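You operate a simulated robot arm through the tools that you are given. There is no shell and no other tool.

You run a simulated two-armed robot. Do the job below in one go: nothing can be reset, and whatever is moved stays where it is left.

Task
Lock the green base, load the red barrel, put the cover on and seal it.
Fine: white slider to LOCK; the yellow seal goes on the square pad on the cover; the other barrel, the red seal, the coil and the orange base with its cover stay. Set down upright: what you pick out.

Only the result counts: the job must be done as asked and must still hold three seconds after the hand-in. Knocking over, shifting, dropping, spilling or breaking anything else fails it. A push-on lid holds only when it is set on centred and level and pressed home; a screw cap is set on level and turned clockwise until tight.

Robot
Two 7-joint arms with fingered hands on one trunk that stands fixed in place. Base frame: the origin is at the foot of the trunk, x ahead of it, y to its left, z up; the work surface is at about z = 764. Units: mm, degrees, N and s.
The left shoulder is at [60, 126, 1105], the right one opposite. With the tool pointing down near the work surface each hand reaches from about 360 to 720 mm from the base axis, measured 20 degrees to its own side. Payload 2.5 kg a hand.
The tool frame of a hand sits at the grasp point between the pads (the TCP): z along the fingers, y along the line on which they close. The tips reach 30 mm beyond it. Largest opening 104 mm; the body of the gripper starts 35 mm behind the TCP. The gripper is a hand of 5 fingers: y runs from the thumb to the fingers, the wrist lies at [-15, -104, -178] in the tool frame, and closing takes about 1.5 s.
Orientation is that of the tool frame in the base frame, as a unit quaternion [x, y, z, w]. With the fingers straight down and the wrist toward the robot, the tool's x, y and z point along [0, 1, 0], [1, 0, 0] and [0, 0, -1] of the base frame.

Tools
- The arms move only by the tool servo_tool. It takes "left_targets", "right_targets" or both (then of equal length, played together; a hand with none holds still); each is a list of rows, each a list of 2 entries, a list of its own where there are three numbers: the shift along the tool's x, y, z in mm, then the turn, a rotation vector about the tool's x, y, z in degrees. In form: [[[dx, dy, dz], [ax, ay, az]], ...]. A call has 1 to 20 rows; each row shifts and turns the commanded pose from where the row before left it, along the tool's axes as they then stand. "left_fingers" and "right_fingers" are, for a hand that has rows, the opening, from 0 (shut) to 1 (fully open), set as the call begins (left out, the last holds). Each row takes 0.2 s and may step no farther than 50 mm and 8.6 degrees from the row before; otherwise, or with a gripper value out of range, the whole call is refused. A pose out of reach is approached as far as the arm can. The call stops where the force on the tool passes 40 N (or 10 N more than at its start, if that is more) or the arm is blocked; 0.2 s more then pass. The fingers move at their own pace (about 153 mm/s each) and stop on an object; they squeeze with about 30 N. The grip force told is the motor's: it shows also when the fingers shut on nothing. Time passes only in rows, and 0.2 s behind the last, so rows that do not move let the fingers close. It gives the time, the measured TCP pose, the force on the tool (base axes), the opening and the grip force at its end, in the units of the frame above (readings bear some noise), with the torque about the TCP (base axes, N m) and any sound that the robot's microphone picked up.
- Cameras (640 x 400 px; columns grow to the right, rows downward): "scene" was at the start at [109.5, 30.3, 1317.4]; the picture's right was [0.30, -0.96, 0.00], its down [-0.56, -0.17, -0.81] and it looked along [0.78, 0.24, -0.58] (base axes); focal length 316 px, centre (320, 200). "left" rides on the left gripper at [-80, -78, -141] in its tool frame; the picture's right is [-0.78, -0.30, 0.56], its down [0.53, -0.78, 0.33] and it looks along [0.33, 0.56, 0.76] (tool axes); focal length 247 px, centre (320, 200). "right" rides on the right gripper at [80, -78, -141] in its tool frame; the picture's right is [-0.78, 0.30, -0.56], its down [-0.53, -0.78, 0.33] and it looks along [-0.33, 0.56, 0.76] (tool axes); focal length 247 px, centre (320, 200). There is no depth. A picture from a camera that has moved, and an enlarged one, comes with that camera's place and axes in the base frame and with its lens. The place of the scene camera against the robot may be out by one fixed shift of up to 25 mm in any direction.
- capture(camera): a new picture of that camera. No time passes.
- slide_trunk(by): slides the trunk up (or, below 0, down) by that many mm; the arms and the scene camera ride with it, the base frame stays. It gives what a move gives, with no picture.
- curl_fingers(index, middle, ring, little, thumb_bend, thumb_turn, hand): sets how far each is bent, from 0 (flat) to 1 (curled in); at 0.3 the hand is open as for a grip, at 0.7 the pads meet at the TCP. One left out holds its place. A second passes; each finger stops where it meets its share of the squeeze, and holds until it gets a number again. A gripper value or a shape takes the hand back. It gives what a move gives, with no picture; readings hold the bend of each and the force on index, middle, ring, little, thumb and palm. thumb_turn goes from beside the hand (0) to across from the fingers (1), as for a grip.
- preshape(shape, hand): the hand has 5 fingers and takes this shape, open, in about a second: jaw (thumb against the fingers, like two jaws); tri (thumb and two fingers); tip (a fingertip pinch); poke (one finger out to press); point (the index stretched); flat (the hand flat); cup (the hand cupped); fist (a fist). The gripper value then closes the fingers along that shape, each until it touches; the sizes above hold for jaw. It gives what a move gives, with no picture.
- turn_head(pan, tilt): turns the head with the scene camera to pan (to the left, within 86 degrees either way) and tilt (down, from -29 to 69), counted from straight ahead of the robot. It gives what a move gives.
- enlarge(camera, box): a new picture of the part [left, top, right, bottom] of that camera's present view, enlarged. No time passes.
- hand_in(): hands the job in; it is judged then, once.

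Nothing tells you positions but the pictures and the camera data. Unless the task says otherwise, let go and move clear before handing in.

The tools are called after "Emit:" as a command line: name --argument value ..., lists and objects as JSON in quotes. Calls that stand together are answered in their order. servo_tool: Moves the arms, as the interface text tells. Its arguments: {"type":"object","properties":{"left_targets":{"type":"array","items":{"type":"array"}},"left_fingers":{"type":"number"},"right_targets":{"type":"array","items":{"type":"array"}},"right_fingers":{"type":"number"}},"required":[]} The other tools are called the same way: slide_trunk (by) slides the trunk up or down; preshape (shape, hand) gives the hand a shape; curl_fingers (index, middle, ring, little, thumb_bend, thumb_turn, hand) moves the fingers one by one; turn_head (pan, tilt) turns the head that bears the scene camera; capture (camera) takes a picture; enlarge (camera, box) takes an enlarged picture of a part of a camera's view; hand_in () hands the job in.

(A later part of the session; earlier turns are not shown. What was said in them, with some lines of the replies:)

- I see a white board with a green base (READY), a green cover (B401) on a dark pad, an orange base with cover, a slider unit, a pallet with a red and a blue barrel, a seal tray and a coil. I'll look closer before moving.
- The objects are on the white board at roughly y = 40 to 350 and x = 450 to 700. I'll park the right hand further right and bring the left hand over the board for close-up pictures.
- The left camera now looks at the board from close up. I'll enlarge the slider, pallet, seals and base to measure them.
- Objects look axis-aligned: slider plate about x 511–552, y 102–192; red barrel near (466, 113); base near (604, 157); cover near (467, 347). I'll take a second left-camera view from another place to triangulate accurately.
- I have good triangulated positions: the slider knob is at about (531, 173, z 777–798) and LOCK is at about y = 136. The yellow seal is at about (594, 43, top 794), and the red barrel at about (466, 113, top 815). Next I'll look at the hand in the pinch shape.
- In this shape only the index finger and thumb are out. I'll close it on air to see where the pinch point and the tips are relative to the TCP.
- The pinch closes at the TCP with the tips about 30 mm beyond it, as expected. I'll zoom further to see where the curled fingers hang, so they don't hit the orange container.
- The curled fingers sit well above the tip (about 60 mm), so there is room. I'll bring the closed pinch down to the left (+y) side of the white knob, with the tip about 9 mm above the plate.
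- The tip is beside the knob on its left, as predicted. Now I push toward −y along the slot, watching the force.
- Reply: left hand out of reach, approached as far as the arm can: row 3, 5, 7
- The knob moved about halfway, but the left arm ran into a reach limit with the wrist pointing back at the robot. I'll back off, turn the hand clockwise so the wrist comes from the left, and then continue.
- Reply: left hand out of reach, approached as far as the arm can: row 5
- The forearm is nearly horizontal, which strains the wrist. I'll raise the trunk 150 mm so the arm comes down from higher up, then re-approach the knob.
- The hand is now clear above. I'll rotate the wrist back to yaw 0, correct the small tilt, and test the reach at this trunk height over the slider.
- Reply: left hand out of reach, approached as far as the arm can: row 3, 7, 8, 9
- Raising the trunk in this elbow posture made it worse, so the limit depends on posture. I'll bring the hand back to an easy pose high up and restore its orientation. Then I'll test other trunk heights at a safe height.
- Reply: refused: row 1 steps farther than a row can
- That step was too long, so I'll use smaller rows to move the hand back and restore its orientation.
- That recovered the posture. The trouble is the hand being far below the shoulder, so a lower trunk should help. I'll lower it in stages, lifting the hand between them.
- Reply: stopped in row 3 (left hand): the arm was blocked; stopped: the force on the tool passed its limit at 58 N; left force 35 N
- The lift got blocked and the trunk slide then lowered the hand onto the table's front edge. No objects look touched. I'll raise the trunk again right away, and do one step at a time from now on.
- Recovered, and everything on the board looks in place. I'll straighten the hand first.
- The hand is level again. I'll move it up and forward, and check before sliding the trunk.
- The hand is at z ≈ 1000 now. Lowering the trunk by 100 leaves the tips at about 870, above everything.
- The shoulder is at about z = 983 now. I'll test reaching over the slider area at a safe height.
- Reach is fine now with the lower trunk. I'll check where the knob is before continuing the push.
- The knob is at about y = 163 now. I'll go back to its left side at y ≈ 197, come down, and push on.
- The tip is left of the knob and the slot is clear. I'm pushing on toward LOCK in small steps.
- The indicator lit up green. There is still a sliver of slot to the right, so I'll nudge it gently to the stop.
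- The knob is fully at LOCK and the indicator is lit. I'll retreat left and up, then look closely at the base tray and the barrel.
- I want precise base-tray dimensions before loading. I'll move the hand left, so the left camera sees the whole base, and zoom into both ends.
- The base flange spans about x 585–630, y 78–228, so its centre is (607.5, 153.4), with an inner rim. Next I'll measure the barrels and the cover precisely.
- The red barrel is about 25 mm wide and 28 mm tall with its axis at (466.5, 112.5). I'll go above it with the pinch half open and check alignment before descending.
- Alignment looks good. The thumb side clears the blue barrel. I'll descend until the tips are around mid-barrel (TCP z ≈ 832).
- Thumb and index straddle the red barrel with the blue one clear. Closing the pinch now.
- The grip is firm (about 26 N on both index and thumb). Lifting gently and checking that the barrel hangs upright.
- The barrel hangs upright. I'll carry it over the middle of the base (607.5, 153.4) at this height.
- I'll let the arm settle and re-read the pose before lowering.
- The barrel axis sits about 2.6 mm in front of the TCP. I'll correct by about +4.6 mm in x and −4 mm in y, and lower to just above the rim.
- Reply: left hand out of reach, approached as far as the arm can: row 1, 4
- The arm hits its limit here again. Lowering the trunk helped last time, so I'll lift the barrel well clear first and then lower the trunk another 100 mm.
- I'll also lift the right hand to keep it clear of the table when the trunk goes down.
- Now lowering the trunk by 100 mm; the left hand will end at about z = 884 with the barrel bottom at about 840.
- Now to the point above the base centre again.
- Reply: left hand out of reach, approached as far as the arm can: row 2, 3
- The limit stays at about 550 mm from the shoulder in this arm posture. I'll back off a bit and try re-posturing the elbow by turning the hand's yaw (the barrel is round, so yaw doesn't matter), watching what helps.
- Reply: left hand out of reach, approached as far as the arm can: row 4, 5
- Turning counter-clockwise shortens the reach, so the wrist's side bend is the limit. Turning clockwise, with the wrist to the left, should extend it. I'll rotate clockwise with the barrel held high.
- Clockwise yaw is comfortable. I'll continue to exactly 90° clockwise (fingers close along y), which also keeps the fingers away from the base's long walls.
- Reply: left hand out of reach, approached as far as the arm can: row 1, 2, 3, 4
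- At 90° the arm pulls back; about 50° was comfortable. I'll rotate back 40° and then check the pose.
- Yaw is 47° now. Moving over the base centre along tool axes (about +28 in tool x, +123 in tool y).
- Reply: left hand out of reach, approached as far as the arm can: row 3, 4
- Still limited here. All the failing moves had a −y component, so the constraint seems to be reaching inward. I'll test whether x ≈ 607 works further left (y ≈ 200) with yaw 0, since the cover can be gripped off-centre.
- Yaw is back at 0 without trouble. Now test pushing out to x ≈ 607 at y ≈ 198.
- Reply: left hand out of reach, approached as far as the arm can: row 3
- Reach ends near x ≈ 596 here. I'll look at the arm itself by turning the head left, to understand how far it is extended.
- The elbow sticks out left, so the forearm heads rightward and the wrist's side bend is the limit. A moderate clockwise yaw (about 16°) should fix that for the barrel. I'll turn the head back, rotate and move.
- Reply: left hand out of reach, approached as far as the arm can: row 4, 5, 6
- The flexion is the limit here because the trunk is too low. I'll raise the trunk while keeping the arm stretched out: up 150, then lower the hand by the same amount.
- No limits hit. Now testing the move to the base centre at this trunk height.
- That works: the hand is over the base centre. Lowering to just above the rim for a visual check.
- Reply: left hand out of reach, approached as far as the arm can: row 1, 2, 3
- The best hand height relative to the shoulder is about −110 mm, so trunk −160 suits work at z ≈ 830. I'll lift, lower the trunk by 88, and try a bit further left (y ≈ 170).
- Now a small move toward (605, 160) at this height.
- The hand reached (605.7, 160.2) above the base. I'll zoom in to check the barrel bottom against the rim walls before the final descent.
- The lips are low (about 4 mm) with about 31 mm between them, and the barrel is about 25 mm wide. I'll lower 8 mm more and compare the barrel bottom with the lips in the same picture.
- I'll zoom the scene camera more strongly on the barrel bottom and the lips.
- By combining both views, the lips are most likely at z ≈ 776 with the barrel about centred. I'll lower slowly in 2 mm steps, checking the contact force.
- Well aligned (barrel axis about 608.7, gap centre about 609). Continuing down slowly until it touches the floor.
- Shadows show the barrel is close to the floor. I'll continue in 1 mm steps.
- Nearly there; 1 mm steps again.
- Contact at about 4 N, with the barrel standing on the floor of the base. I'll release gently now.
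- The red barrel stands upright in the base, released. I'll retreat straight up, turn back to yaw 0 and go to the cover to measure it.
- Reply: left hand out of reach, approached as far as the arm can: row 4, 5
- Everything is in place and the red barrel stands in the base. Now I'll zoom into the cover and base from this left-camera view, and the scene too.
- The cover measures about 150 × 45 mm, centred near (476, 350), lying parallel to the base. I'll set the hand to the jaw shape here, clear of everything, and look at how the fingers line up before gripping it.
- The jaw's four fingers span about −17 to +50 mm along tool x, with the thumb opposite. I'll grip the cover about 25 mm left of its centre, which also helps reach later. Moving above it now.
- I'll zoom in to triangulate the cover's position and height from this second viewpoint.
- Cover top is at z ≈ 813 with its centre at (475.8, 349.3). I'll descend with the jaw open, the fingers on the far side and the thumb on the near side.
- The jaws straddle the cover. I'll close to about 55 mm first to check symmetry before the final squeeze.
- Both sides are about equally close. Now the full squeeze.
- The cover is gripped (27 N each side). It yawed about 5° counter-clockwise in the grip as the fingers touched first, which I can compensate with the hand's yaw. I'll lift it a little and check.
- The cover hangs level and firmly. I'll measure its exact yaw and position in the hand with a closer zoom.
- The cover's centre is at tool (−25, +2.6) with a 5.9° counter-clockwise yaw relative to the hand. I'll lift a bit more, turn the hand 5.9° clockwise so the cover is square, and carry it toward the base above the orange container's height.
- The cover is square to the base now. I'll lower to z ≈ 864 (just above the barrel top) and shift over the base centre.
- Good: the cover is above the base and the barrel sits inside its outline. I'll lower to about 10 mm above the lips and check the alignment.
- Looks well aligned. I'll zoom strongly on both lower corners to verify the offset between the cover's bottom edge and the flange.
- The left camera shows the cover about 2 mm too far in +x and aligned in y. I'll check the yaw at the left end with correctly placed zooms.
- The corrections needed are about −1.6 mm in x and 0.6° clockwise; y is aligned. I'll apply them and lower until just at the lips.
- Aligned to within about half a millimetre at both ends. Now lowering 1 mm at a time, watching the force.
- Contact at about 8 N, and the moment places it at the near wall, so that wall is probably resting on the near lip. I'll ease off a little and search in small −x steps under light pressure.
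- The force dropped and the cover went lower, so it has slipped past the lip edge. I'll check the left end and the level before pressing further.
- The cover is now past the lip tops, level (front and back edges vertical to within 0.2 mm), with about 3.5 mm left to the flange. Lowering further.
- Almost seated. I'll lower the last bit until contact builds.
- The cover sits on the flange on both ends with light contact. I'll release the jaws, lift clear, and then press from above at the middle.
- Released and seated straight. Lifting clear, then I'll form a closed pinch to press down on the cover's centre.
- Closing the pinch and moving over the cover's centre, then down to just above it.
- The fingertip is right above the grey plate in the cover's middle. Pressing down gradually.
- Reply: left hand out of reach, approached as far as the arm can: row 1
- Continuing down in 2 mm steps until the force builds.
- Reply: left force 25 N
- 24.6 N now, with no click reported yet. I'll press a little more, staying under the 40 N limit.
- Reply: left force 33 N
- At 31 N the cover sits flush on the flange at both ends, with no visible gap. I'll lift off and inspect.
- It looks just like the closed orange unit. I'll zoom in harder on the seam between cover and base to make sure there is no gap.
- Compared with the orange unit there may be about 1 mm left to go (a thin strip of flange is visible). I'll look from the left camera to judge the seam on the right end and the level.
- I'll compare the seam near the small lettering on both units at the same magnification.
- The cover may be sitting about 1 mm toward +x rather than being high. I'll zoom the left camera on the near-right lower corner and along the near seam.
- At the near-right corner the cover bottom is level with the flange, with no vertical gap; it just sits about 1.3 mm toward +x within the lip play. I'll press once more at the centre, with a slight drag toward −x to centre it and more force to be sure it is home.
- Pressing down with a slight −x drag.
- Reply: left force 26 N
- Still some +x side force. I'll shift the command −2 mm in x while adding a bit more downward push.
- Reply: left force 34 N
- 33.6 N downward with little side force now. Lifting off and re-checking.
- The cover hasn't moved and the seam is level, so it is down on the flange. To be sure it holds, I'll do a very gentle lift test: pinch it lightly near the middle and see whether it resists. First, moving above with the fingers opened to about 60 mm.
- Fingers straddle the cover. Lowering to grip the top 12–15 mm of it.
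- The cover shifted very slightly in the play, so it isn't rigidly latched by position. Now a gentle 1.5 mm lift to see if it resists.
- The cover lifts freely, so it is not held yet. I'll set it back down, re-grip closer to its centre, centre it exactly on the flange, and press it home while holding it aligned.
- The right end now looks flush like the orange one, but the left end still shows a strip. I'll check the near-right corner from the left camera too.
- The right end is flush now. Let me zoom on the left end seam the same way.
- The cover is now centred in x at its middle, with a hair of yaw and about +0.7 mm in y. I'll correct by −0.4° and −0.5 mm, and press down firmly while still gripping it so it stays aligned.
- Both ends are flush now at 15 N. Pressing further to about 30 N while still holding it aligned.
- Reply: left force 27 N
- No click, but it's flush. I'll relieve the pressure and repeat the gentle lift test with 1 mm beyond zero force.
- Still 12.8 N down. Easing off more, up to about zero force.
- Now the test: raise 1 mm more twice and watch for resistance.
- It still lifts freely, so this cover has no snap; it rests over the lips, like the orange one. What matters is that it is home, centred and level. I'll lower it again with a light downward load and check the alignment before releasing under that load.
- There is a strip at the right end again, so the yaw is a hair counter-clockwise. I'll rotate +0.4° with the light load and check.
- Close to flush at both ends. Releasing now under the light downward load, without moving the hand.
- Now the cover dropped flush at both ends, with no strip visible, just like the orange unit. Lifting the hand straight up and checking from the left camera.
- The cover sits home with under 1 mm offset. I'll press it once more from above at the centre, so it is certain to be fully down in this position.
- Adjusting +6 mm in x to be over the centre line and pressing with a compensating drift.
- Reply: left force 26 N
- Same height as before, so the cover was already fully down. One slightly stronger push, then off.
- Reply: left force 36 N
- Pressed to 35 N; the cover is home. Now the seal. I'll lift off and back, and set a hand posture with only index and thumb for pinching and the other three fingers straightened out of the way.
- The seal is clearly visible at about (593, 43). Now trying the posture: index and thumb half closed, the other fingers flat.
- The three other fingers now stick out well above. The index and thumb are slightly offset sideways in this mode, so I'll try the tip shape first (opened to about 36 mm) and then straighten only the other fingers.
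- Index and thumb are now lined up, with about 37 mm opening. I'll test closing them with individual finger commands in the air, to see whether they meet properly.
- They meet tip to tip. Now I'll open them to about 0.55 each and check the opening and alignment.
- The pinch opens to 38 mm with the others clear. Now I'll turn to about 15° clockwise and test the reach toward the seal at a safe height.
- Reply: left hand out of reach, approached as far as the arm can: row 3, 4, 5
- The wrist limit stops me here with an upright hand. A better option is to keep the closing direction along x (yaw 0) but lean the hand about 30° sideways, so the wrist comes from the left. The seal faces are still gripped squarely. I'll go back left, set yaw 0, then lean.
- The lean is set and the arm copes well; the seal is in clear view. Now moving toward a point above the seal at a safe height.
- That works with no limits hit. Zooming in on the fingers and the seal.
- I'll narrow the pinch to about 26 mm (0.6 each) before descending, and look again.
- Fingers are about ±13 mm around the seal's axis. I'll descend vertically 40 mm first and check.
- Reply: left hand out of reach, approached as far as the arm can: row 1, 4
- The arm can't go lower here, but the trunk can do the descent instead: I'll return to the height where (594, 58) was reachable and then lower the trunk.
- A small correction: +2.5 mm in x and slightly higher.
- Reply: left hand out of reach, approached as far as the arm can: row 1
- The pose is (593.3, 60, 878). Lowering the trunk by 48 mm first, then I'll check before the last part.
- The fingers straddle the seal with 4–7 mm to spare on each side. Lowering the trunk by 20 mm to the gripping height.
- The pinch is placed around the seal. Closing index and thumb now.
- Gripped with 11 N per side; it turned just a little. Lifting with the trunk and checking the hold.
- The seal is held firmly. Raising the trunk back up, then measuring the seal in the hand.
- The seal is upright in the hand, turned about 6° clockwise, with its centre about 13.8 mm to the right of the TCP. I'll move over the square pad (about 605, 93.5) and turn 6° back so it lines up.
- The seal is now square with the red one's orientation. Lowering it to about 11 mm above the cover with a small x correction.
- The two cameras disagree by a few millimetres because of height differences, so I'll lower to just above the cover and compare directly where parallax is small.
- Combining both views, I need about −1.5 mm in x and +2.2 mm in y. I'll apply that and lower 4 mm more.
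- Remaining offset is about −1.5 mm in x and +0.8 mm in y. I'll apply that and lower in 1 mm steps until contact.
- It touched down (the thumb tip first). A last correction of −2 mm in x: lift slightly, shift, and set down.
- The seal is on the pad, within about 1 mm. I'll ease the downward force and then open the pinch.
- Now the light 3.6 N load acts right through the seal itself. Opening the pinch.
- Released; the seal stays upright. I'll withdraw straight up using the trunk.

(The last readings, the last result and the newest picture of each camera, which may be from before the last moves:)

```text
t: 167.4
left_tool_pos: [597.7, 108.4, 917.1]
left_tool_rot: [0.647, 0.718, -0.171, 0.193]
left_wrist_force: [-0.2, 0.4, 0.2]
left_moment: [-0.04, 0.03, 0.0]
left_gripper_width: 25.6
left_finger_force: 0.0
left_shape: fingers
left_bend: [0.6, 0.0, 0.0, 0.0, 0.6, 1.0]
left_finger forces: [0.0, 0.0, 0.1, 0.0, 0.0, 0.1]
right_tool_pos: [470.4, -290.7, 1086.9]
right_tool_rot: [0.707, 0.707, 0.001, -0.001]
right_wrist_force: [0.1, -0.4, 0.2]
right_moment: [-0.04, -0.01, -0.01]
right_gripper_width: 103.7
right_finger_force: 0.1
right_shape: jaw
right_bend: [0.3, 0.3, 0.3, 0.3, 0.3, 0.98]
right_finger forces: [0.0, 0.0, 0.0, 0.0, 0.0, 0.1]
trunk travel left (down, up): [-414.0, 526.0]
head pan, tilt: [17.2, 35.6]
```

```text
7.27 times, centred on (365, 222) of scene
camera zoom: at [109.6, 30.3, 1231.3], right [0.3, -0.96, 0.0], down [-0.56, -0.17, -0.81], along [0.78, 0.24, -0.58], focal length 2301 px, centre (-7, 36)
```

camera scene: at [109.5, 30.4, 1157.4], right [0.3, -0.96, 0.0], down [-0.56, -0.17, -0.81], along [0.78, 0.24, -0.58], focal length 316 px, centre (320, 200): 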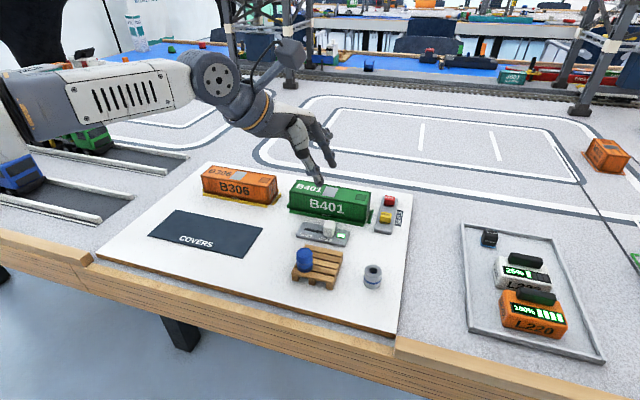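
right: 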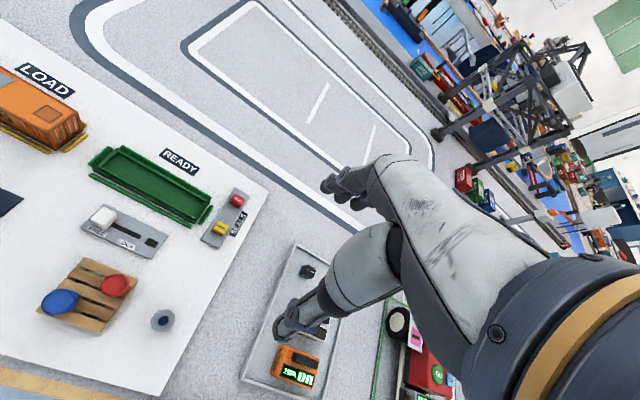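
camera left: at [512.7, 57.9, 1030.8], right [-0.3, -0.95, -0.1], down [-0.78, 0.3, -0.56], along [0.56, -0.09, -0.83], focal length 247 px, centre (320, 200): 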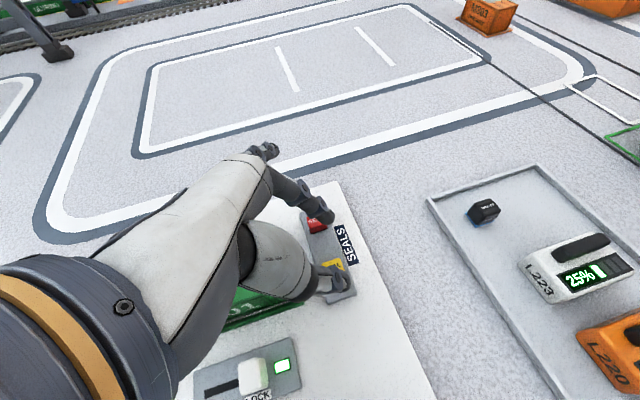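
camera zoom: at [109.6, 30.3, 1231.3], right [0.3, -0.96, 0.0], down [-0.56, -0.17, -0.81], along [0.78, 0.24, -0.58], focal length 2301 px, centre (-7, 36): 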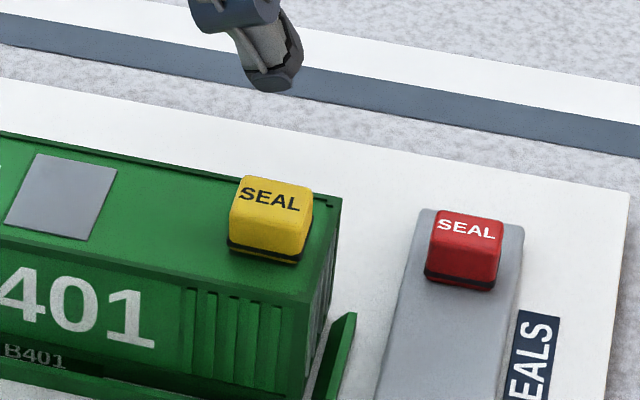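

The yellow seal sits on the pad. I'll move the hand back and look at it closely from the left camera.

Emit:
servo_tool --left_targets '[[[18.6, -17.5, -18.4], [0, 0, 0]], [[18.6, -17.5, -18.4], [0, 0, 0]], [[18.6, -17.5, -18.4], [0, 0, 0]], [[0, 0, 0], [0, 0, 0]], [[0, 0, 0], [0, 0, 0]]]'

Emit:
capture --camera "left"

Emit:
enlarge --camera "scene" --box '[275, 190, 405, 270]'

```text
t: 168.6
left_tool_pos: [537.0, 179.0, 937.5]
left_tool_rot: [0.647, 0.718, -0.171, 0.194]
left_wrist_force: [0.2, 0.0, -0.1]
left_moment: [0.02, 0.01, 0.02]
left_gripper_width: 25.5
left_finger_force: 0.2
left_shape: fingers
left_bend: [0.6, 0.0, 0.0, 0.0, 0.6, 1.0]
left_finger forces: [0.0, 0.1, 0.0, 0.0, 0.1, 0.1]
right_tool_pos: [471.3, -290.8, 1088.2]
right_tool_rot: [0.707, 0.707, 0.0, 0.0]
right_wrist_force: [-1.0, -0.3, -0.3]
right_moment: [0.03, 0.02, 0.0]
right_gripper_width: 103.6
right_finger_force: 0.1
right_shape: jaw
right_bend: [0.3, 0.3, 0.3, 0.3, 0.3, 0.98]
right_finger forces: [0.1, 0.1, 0.0, 0.0, 0.1, 0.1]
trunk travel left (down, up): [-414.0, 526.0]
head pan, tilt: [17.2, 35.6]
```

```text
taken
camera left: at [459.8, 171.0, 1099.5], right [-0.19, -0.98, -0.1], down [-0.8, 0.21, -0.56], along [0.56, -0.03, -0.82], focal length 247 px, centre (320, 200)
```

left: 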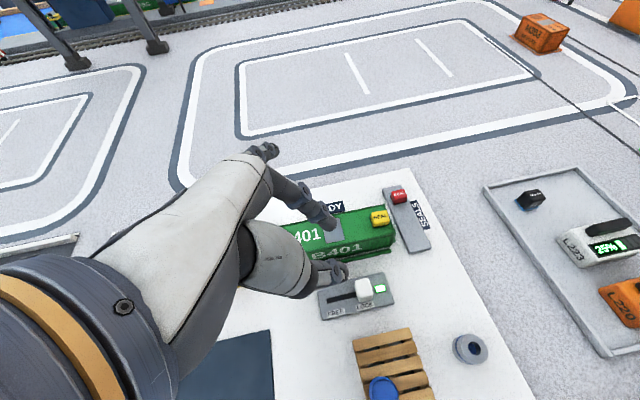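

```text
4.92 times, centred on (340, 230) of scene
camera zoom: at [109.6, 30.3, 1231.3], right [0.3, -0.96, 0.0], down [-0.56, -0.17, -0.81], along [0.78, 0.24, -0.58], focal length 1558 px, centre (222, 52)
```

zoom: 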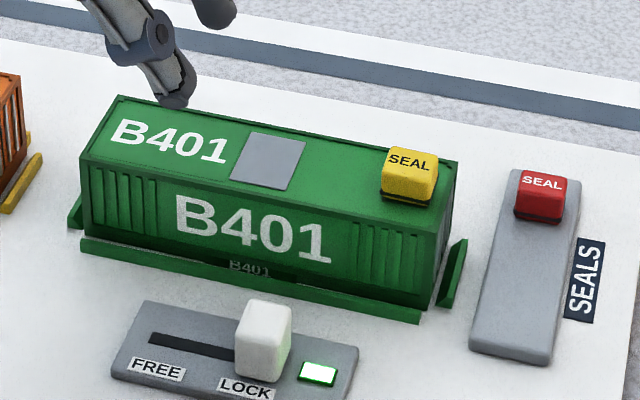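

Let me zoom in on the seal on the pad from both cameras, and re-check the cover's seating at both ends.

Emit:
enlarge --camera "left" --box '[350, 195, 420, 255]'

Emit:
enlarge --camera "scene" --box '[345, 210, 375, 240]'

Emit:
enlarge --camera "scene" --box '[288, 226, 320, 254]'

Emit:
enlarge --camera "scene" --box '[346, 236, 378, 264]'

```text
6.67 times, centred on (385, 225) of left
camera zoom: at [459.8, 171.0, 1099.5], right [-0.19, -0.98, -0.1], down [-0.8, 0.21, -0.56], along [0.56, -0.03, -0.82], focal length 1646 px, centre (-113, 33)
```

zoom: 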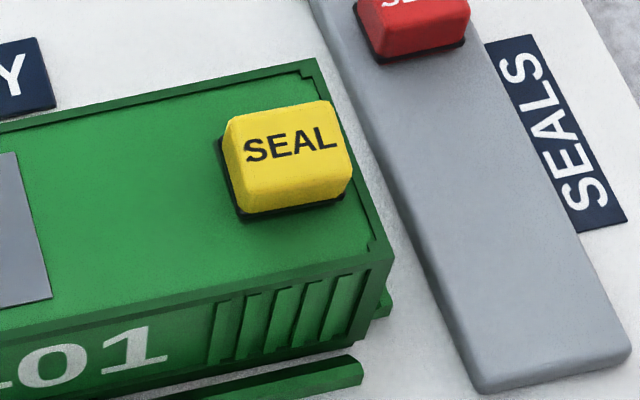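

```text
13.33 times, centred on (360, 225) of scene
camera zoom: at [109.6, 30.3, 1231.3], right [0.3, -0.96, 0.0], down [-0.56, -0.17, -0.81], along [0.78, 0.24, -0.58], focal length 4219 px, centre (-213, -133)
```

zoom: 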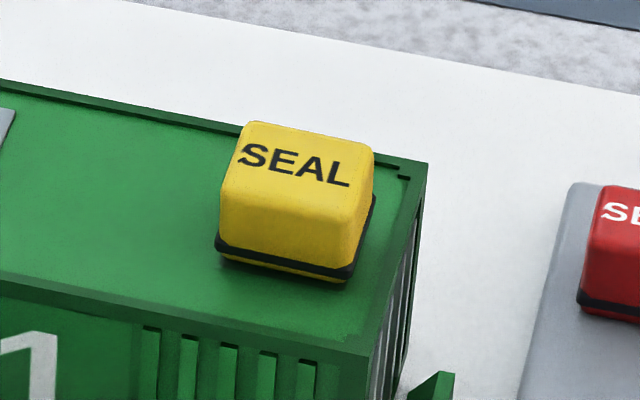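

```text
14.29 times, centred on (304, 240) of scene
camera zoom: at [109.6, 30.3, 1231.3], right [0.3, -0.96, 0.0], down [-0.56, -0.17, -0.81], along [0.78, 0.24, -0.58], focal length 4520 px, centre (549, -371)
```

zoom: 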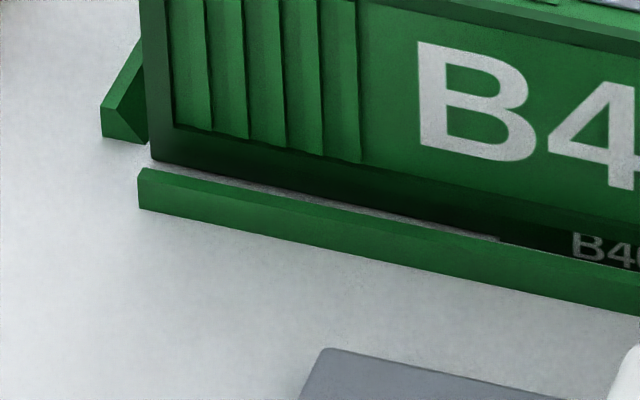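

```text
14.29 times, centred on (362, 250) of scene
camera zoom: at [109.6, 30.3, 1231.3], right [0.3, -0.96, 0.0], down [-0.56, -0.17, -0.81], along [0.78, 0.24, -0.58], focal length 4520 px, centre (-280, -514)
```

zoom: 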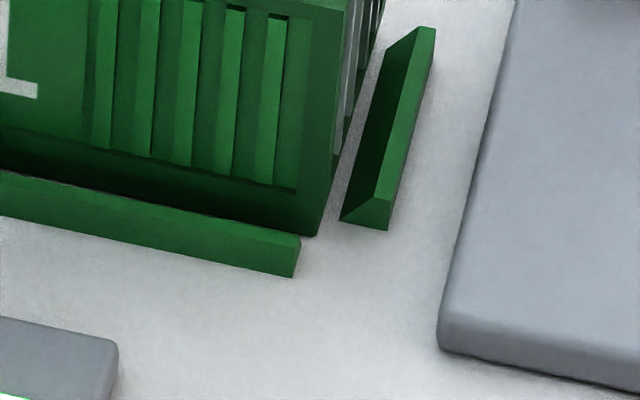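

Both views show the pad completely covered by the seal. One more close look for any pad outline peeking out.

Emit:
enlarge --camera "left" --box '[365, 203, 395, 230]'

Emit:
enlarge --camera "scene" --box '[350, 214, 370, 234]'

```text
14.81 times, centred on (380, 216) of left
camera zoom: at [459.8, 171.0, 1099.5], right [-0.19, -0.98, -0.1], down [-0.8, 0.21, -0.56], along [0.56, -0.03, -0.82], focal length 3659 px, centre (-569, -44)
```

zoom: 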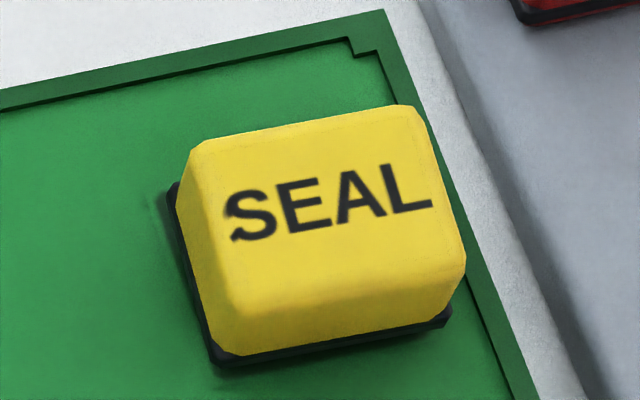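

```text
16.00 times, centred on (360, 224) of scene
camera zoom: at [109.6, 30.3, 1231.3], right [0.3, -0.96, 0.0], down [-0.56, -0.17, -0.81], along [0.78, 0.24, -0.58], focal length 5062 px, centre (-320, -184)
```

zoom: 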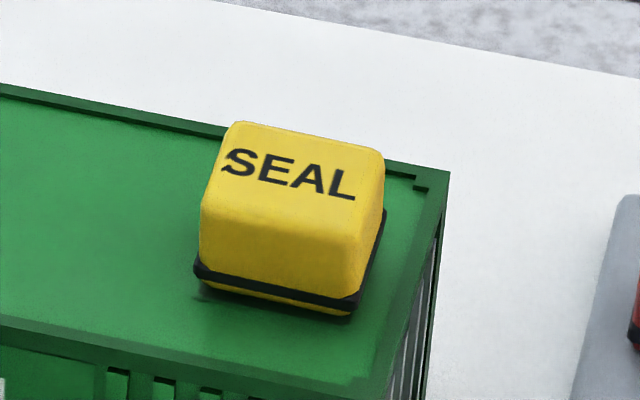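

The seal is flat on the pad and within about 1 mm. I'll move the left hand well clear and do a final overview.

Emit:
servo_tool --left_targets '[[[16.5, -17.4, -23.4], [0, 0, 0]], [[16.5, -17.4, -23.4], [0, 0, 0]], [[16.5, -17.4, -23.4], [0, 0, 0]], [[16.5, -17.4, -23.4], [0, 0, 0]], [[16.5, -17.4, -23.4], [0, 0, 0]], [[0, 0, 0], [0, 0, 0]]]'

Emit:
capture --camera "scene"

Emit:
enlarge --camera "scene" --box '[180, 170, 420, 330]'

Emit:
enlarge --camera "scene" --box '[275, 190, 405, 270]'

```text
t: 170.0
left_tool_pos: [438.4, 299.7, 999.9]
left_tool_rot: [0.647, 0.717, -0.171, 0.193]
left_wrist_force: [-0.2, -1.1, 0.9]
left_moment: [-0.04, 0.02, -0.02]
left_gripper_width: 25.7
left_finger_force: 0.1
left_shape: fingers
left_bend: [0.6, 0.0, 0.0, 0.0, 0.6, 1.0]
left_finger forces: [0.0, 0.0, 0.1, 0.0, 0.1, 0.0]
right_tool_pos: [471.0, -289.3, 1089.2]
right_tool_rot: [0.707, 0.707, 0.0, 0.0]
right_wrist_force: [-0.1, -0.2, 0.5]
right_moment: [0.02, 0.0, -0.02]
right_gripper_width: 103.6
right_finger_force: 0.0
right_shape: jaw
right_bend: [0.3, 0.3, 0.3, 0.3, 0.3, 0.98]
right_finger forces: [0.0, 0.1, 0.1, 0.1, 0.0, 0.0]
trunk travel left (down, up): [-414.0, 526.0]
head pan, tilt: [17.2, 35.6]
```

```text
taken
camera scene: at [109.4, 30.4, 1231.4], right [0.3, -0.96, 0.0], down [-0.56, -0.17, -0.81], along [0.78, 0.24, -0.58], focal length 316 px, centre (320, 200)
```

scene: 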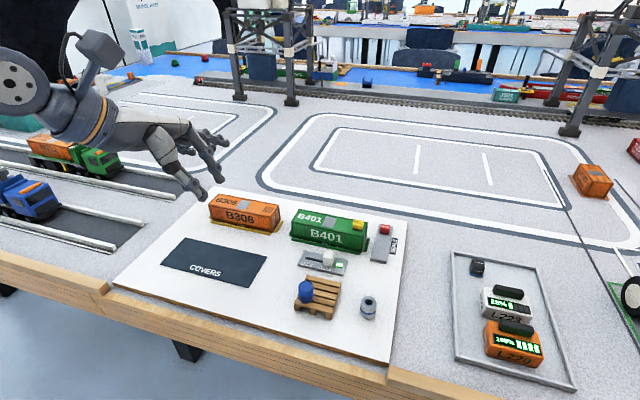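

```text
2.50 times, centred on (300, 250) of scene
camera zoom: at [109.4, 30.4, 1231.4], right [0.3, -0.96, 0.0], down [-0.56, -0.17, -0.81], along [0.78, 0.24, -0.58], focal length 791 px, centre (370, 75)
```

zoom: 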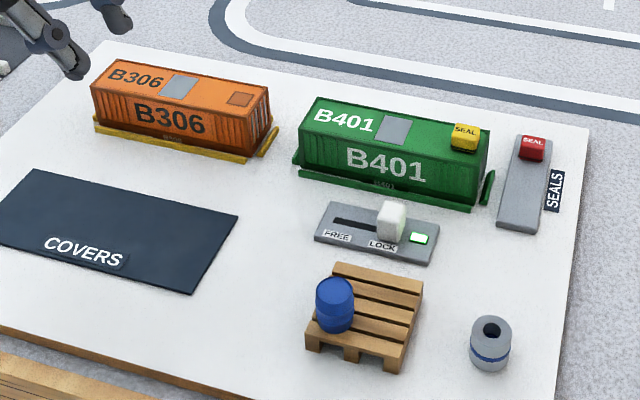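

```text
4.92 times, centred on (340, 230) of scene
camera zoom: at [109.4, 30.4, 1231.4], right [0.3, -0.96, 0.0], down [-0.56, -0.17, -0.81], along [0.78, 0.24, -0.58], focal length 1558 px, centre (222, 52)
```

zoom: 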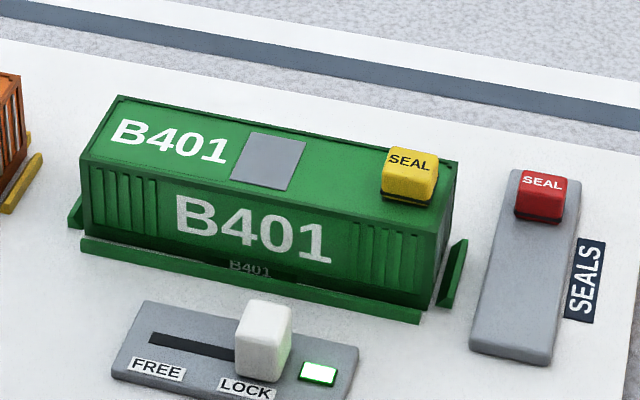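

The whole job is in place:
- **Slider:** it is at LOCK and the indicator is lit.
- **Barrel:** the red barrel stands in the green base, under the cover.
- **Cover:** it sits flush on the base.
- **Seal:** the yellow seal is on the square pad.
- **Everything else:** the blue barrel, red seal, coil and orange unit look undisturbed.

Both hands are clear, so I'm handing in.

Emit:
hand_in

```text
The job is handed in.
```

I handed the job in. In the last pictures every step looked done, but I have no result back from the judging.

- **Base:** the white slider is at LOCK and its indicator is lit green.
- **Barrel:** I set the red barrel upright in the green base. It is under the cover now, so I could not see it again after that.
- **Cover:** the green cover sits flush on the base, about 1 mm off centre and turned by about 1°. I pressed it down with about 35 N. It never clicked. In two gentle lift tests before the final seating and press it came up freely, so nothing latches it. It looks seated the same way as the orange unit's cover.
- **Seal:** the yellow seal is upright and covers the square pad to within about 1 mm.
- **Other objects:** the blue barrel, red seal, coil and orange unit look undisturbed.

Early on, a trunk move I chained too quickly brought the left hand down onto the table's front edge with about 58 N. The pictures showed nothing moved by it.
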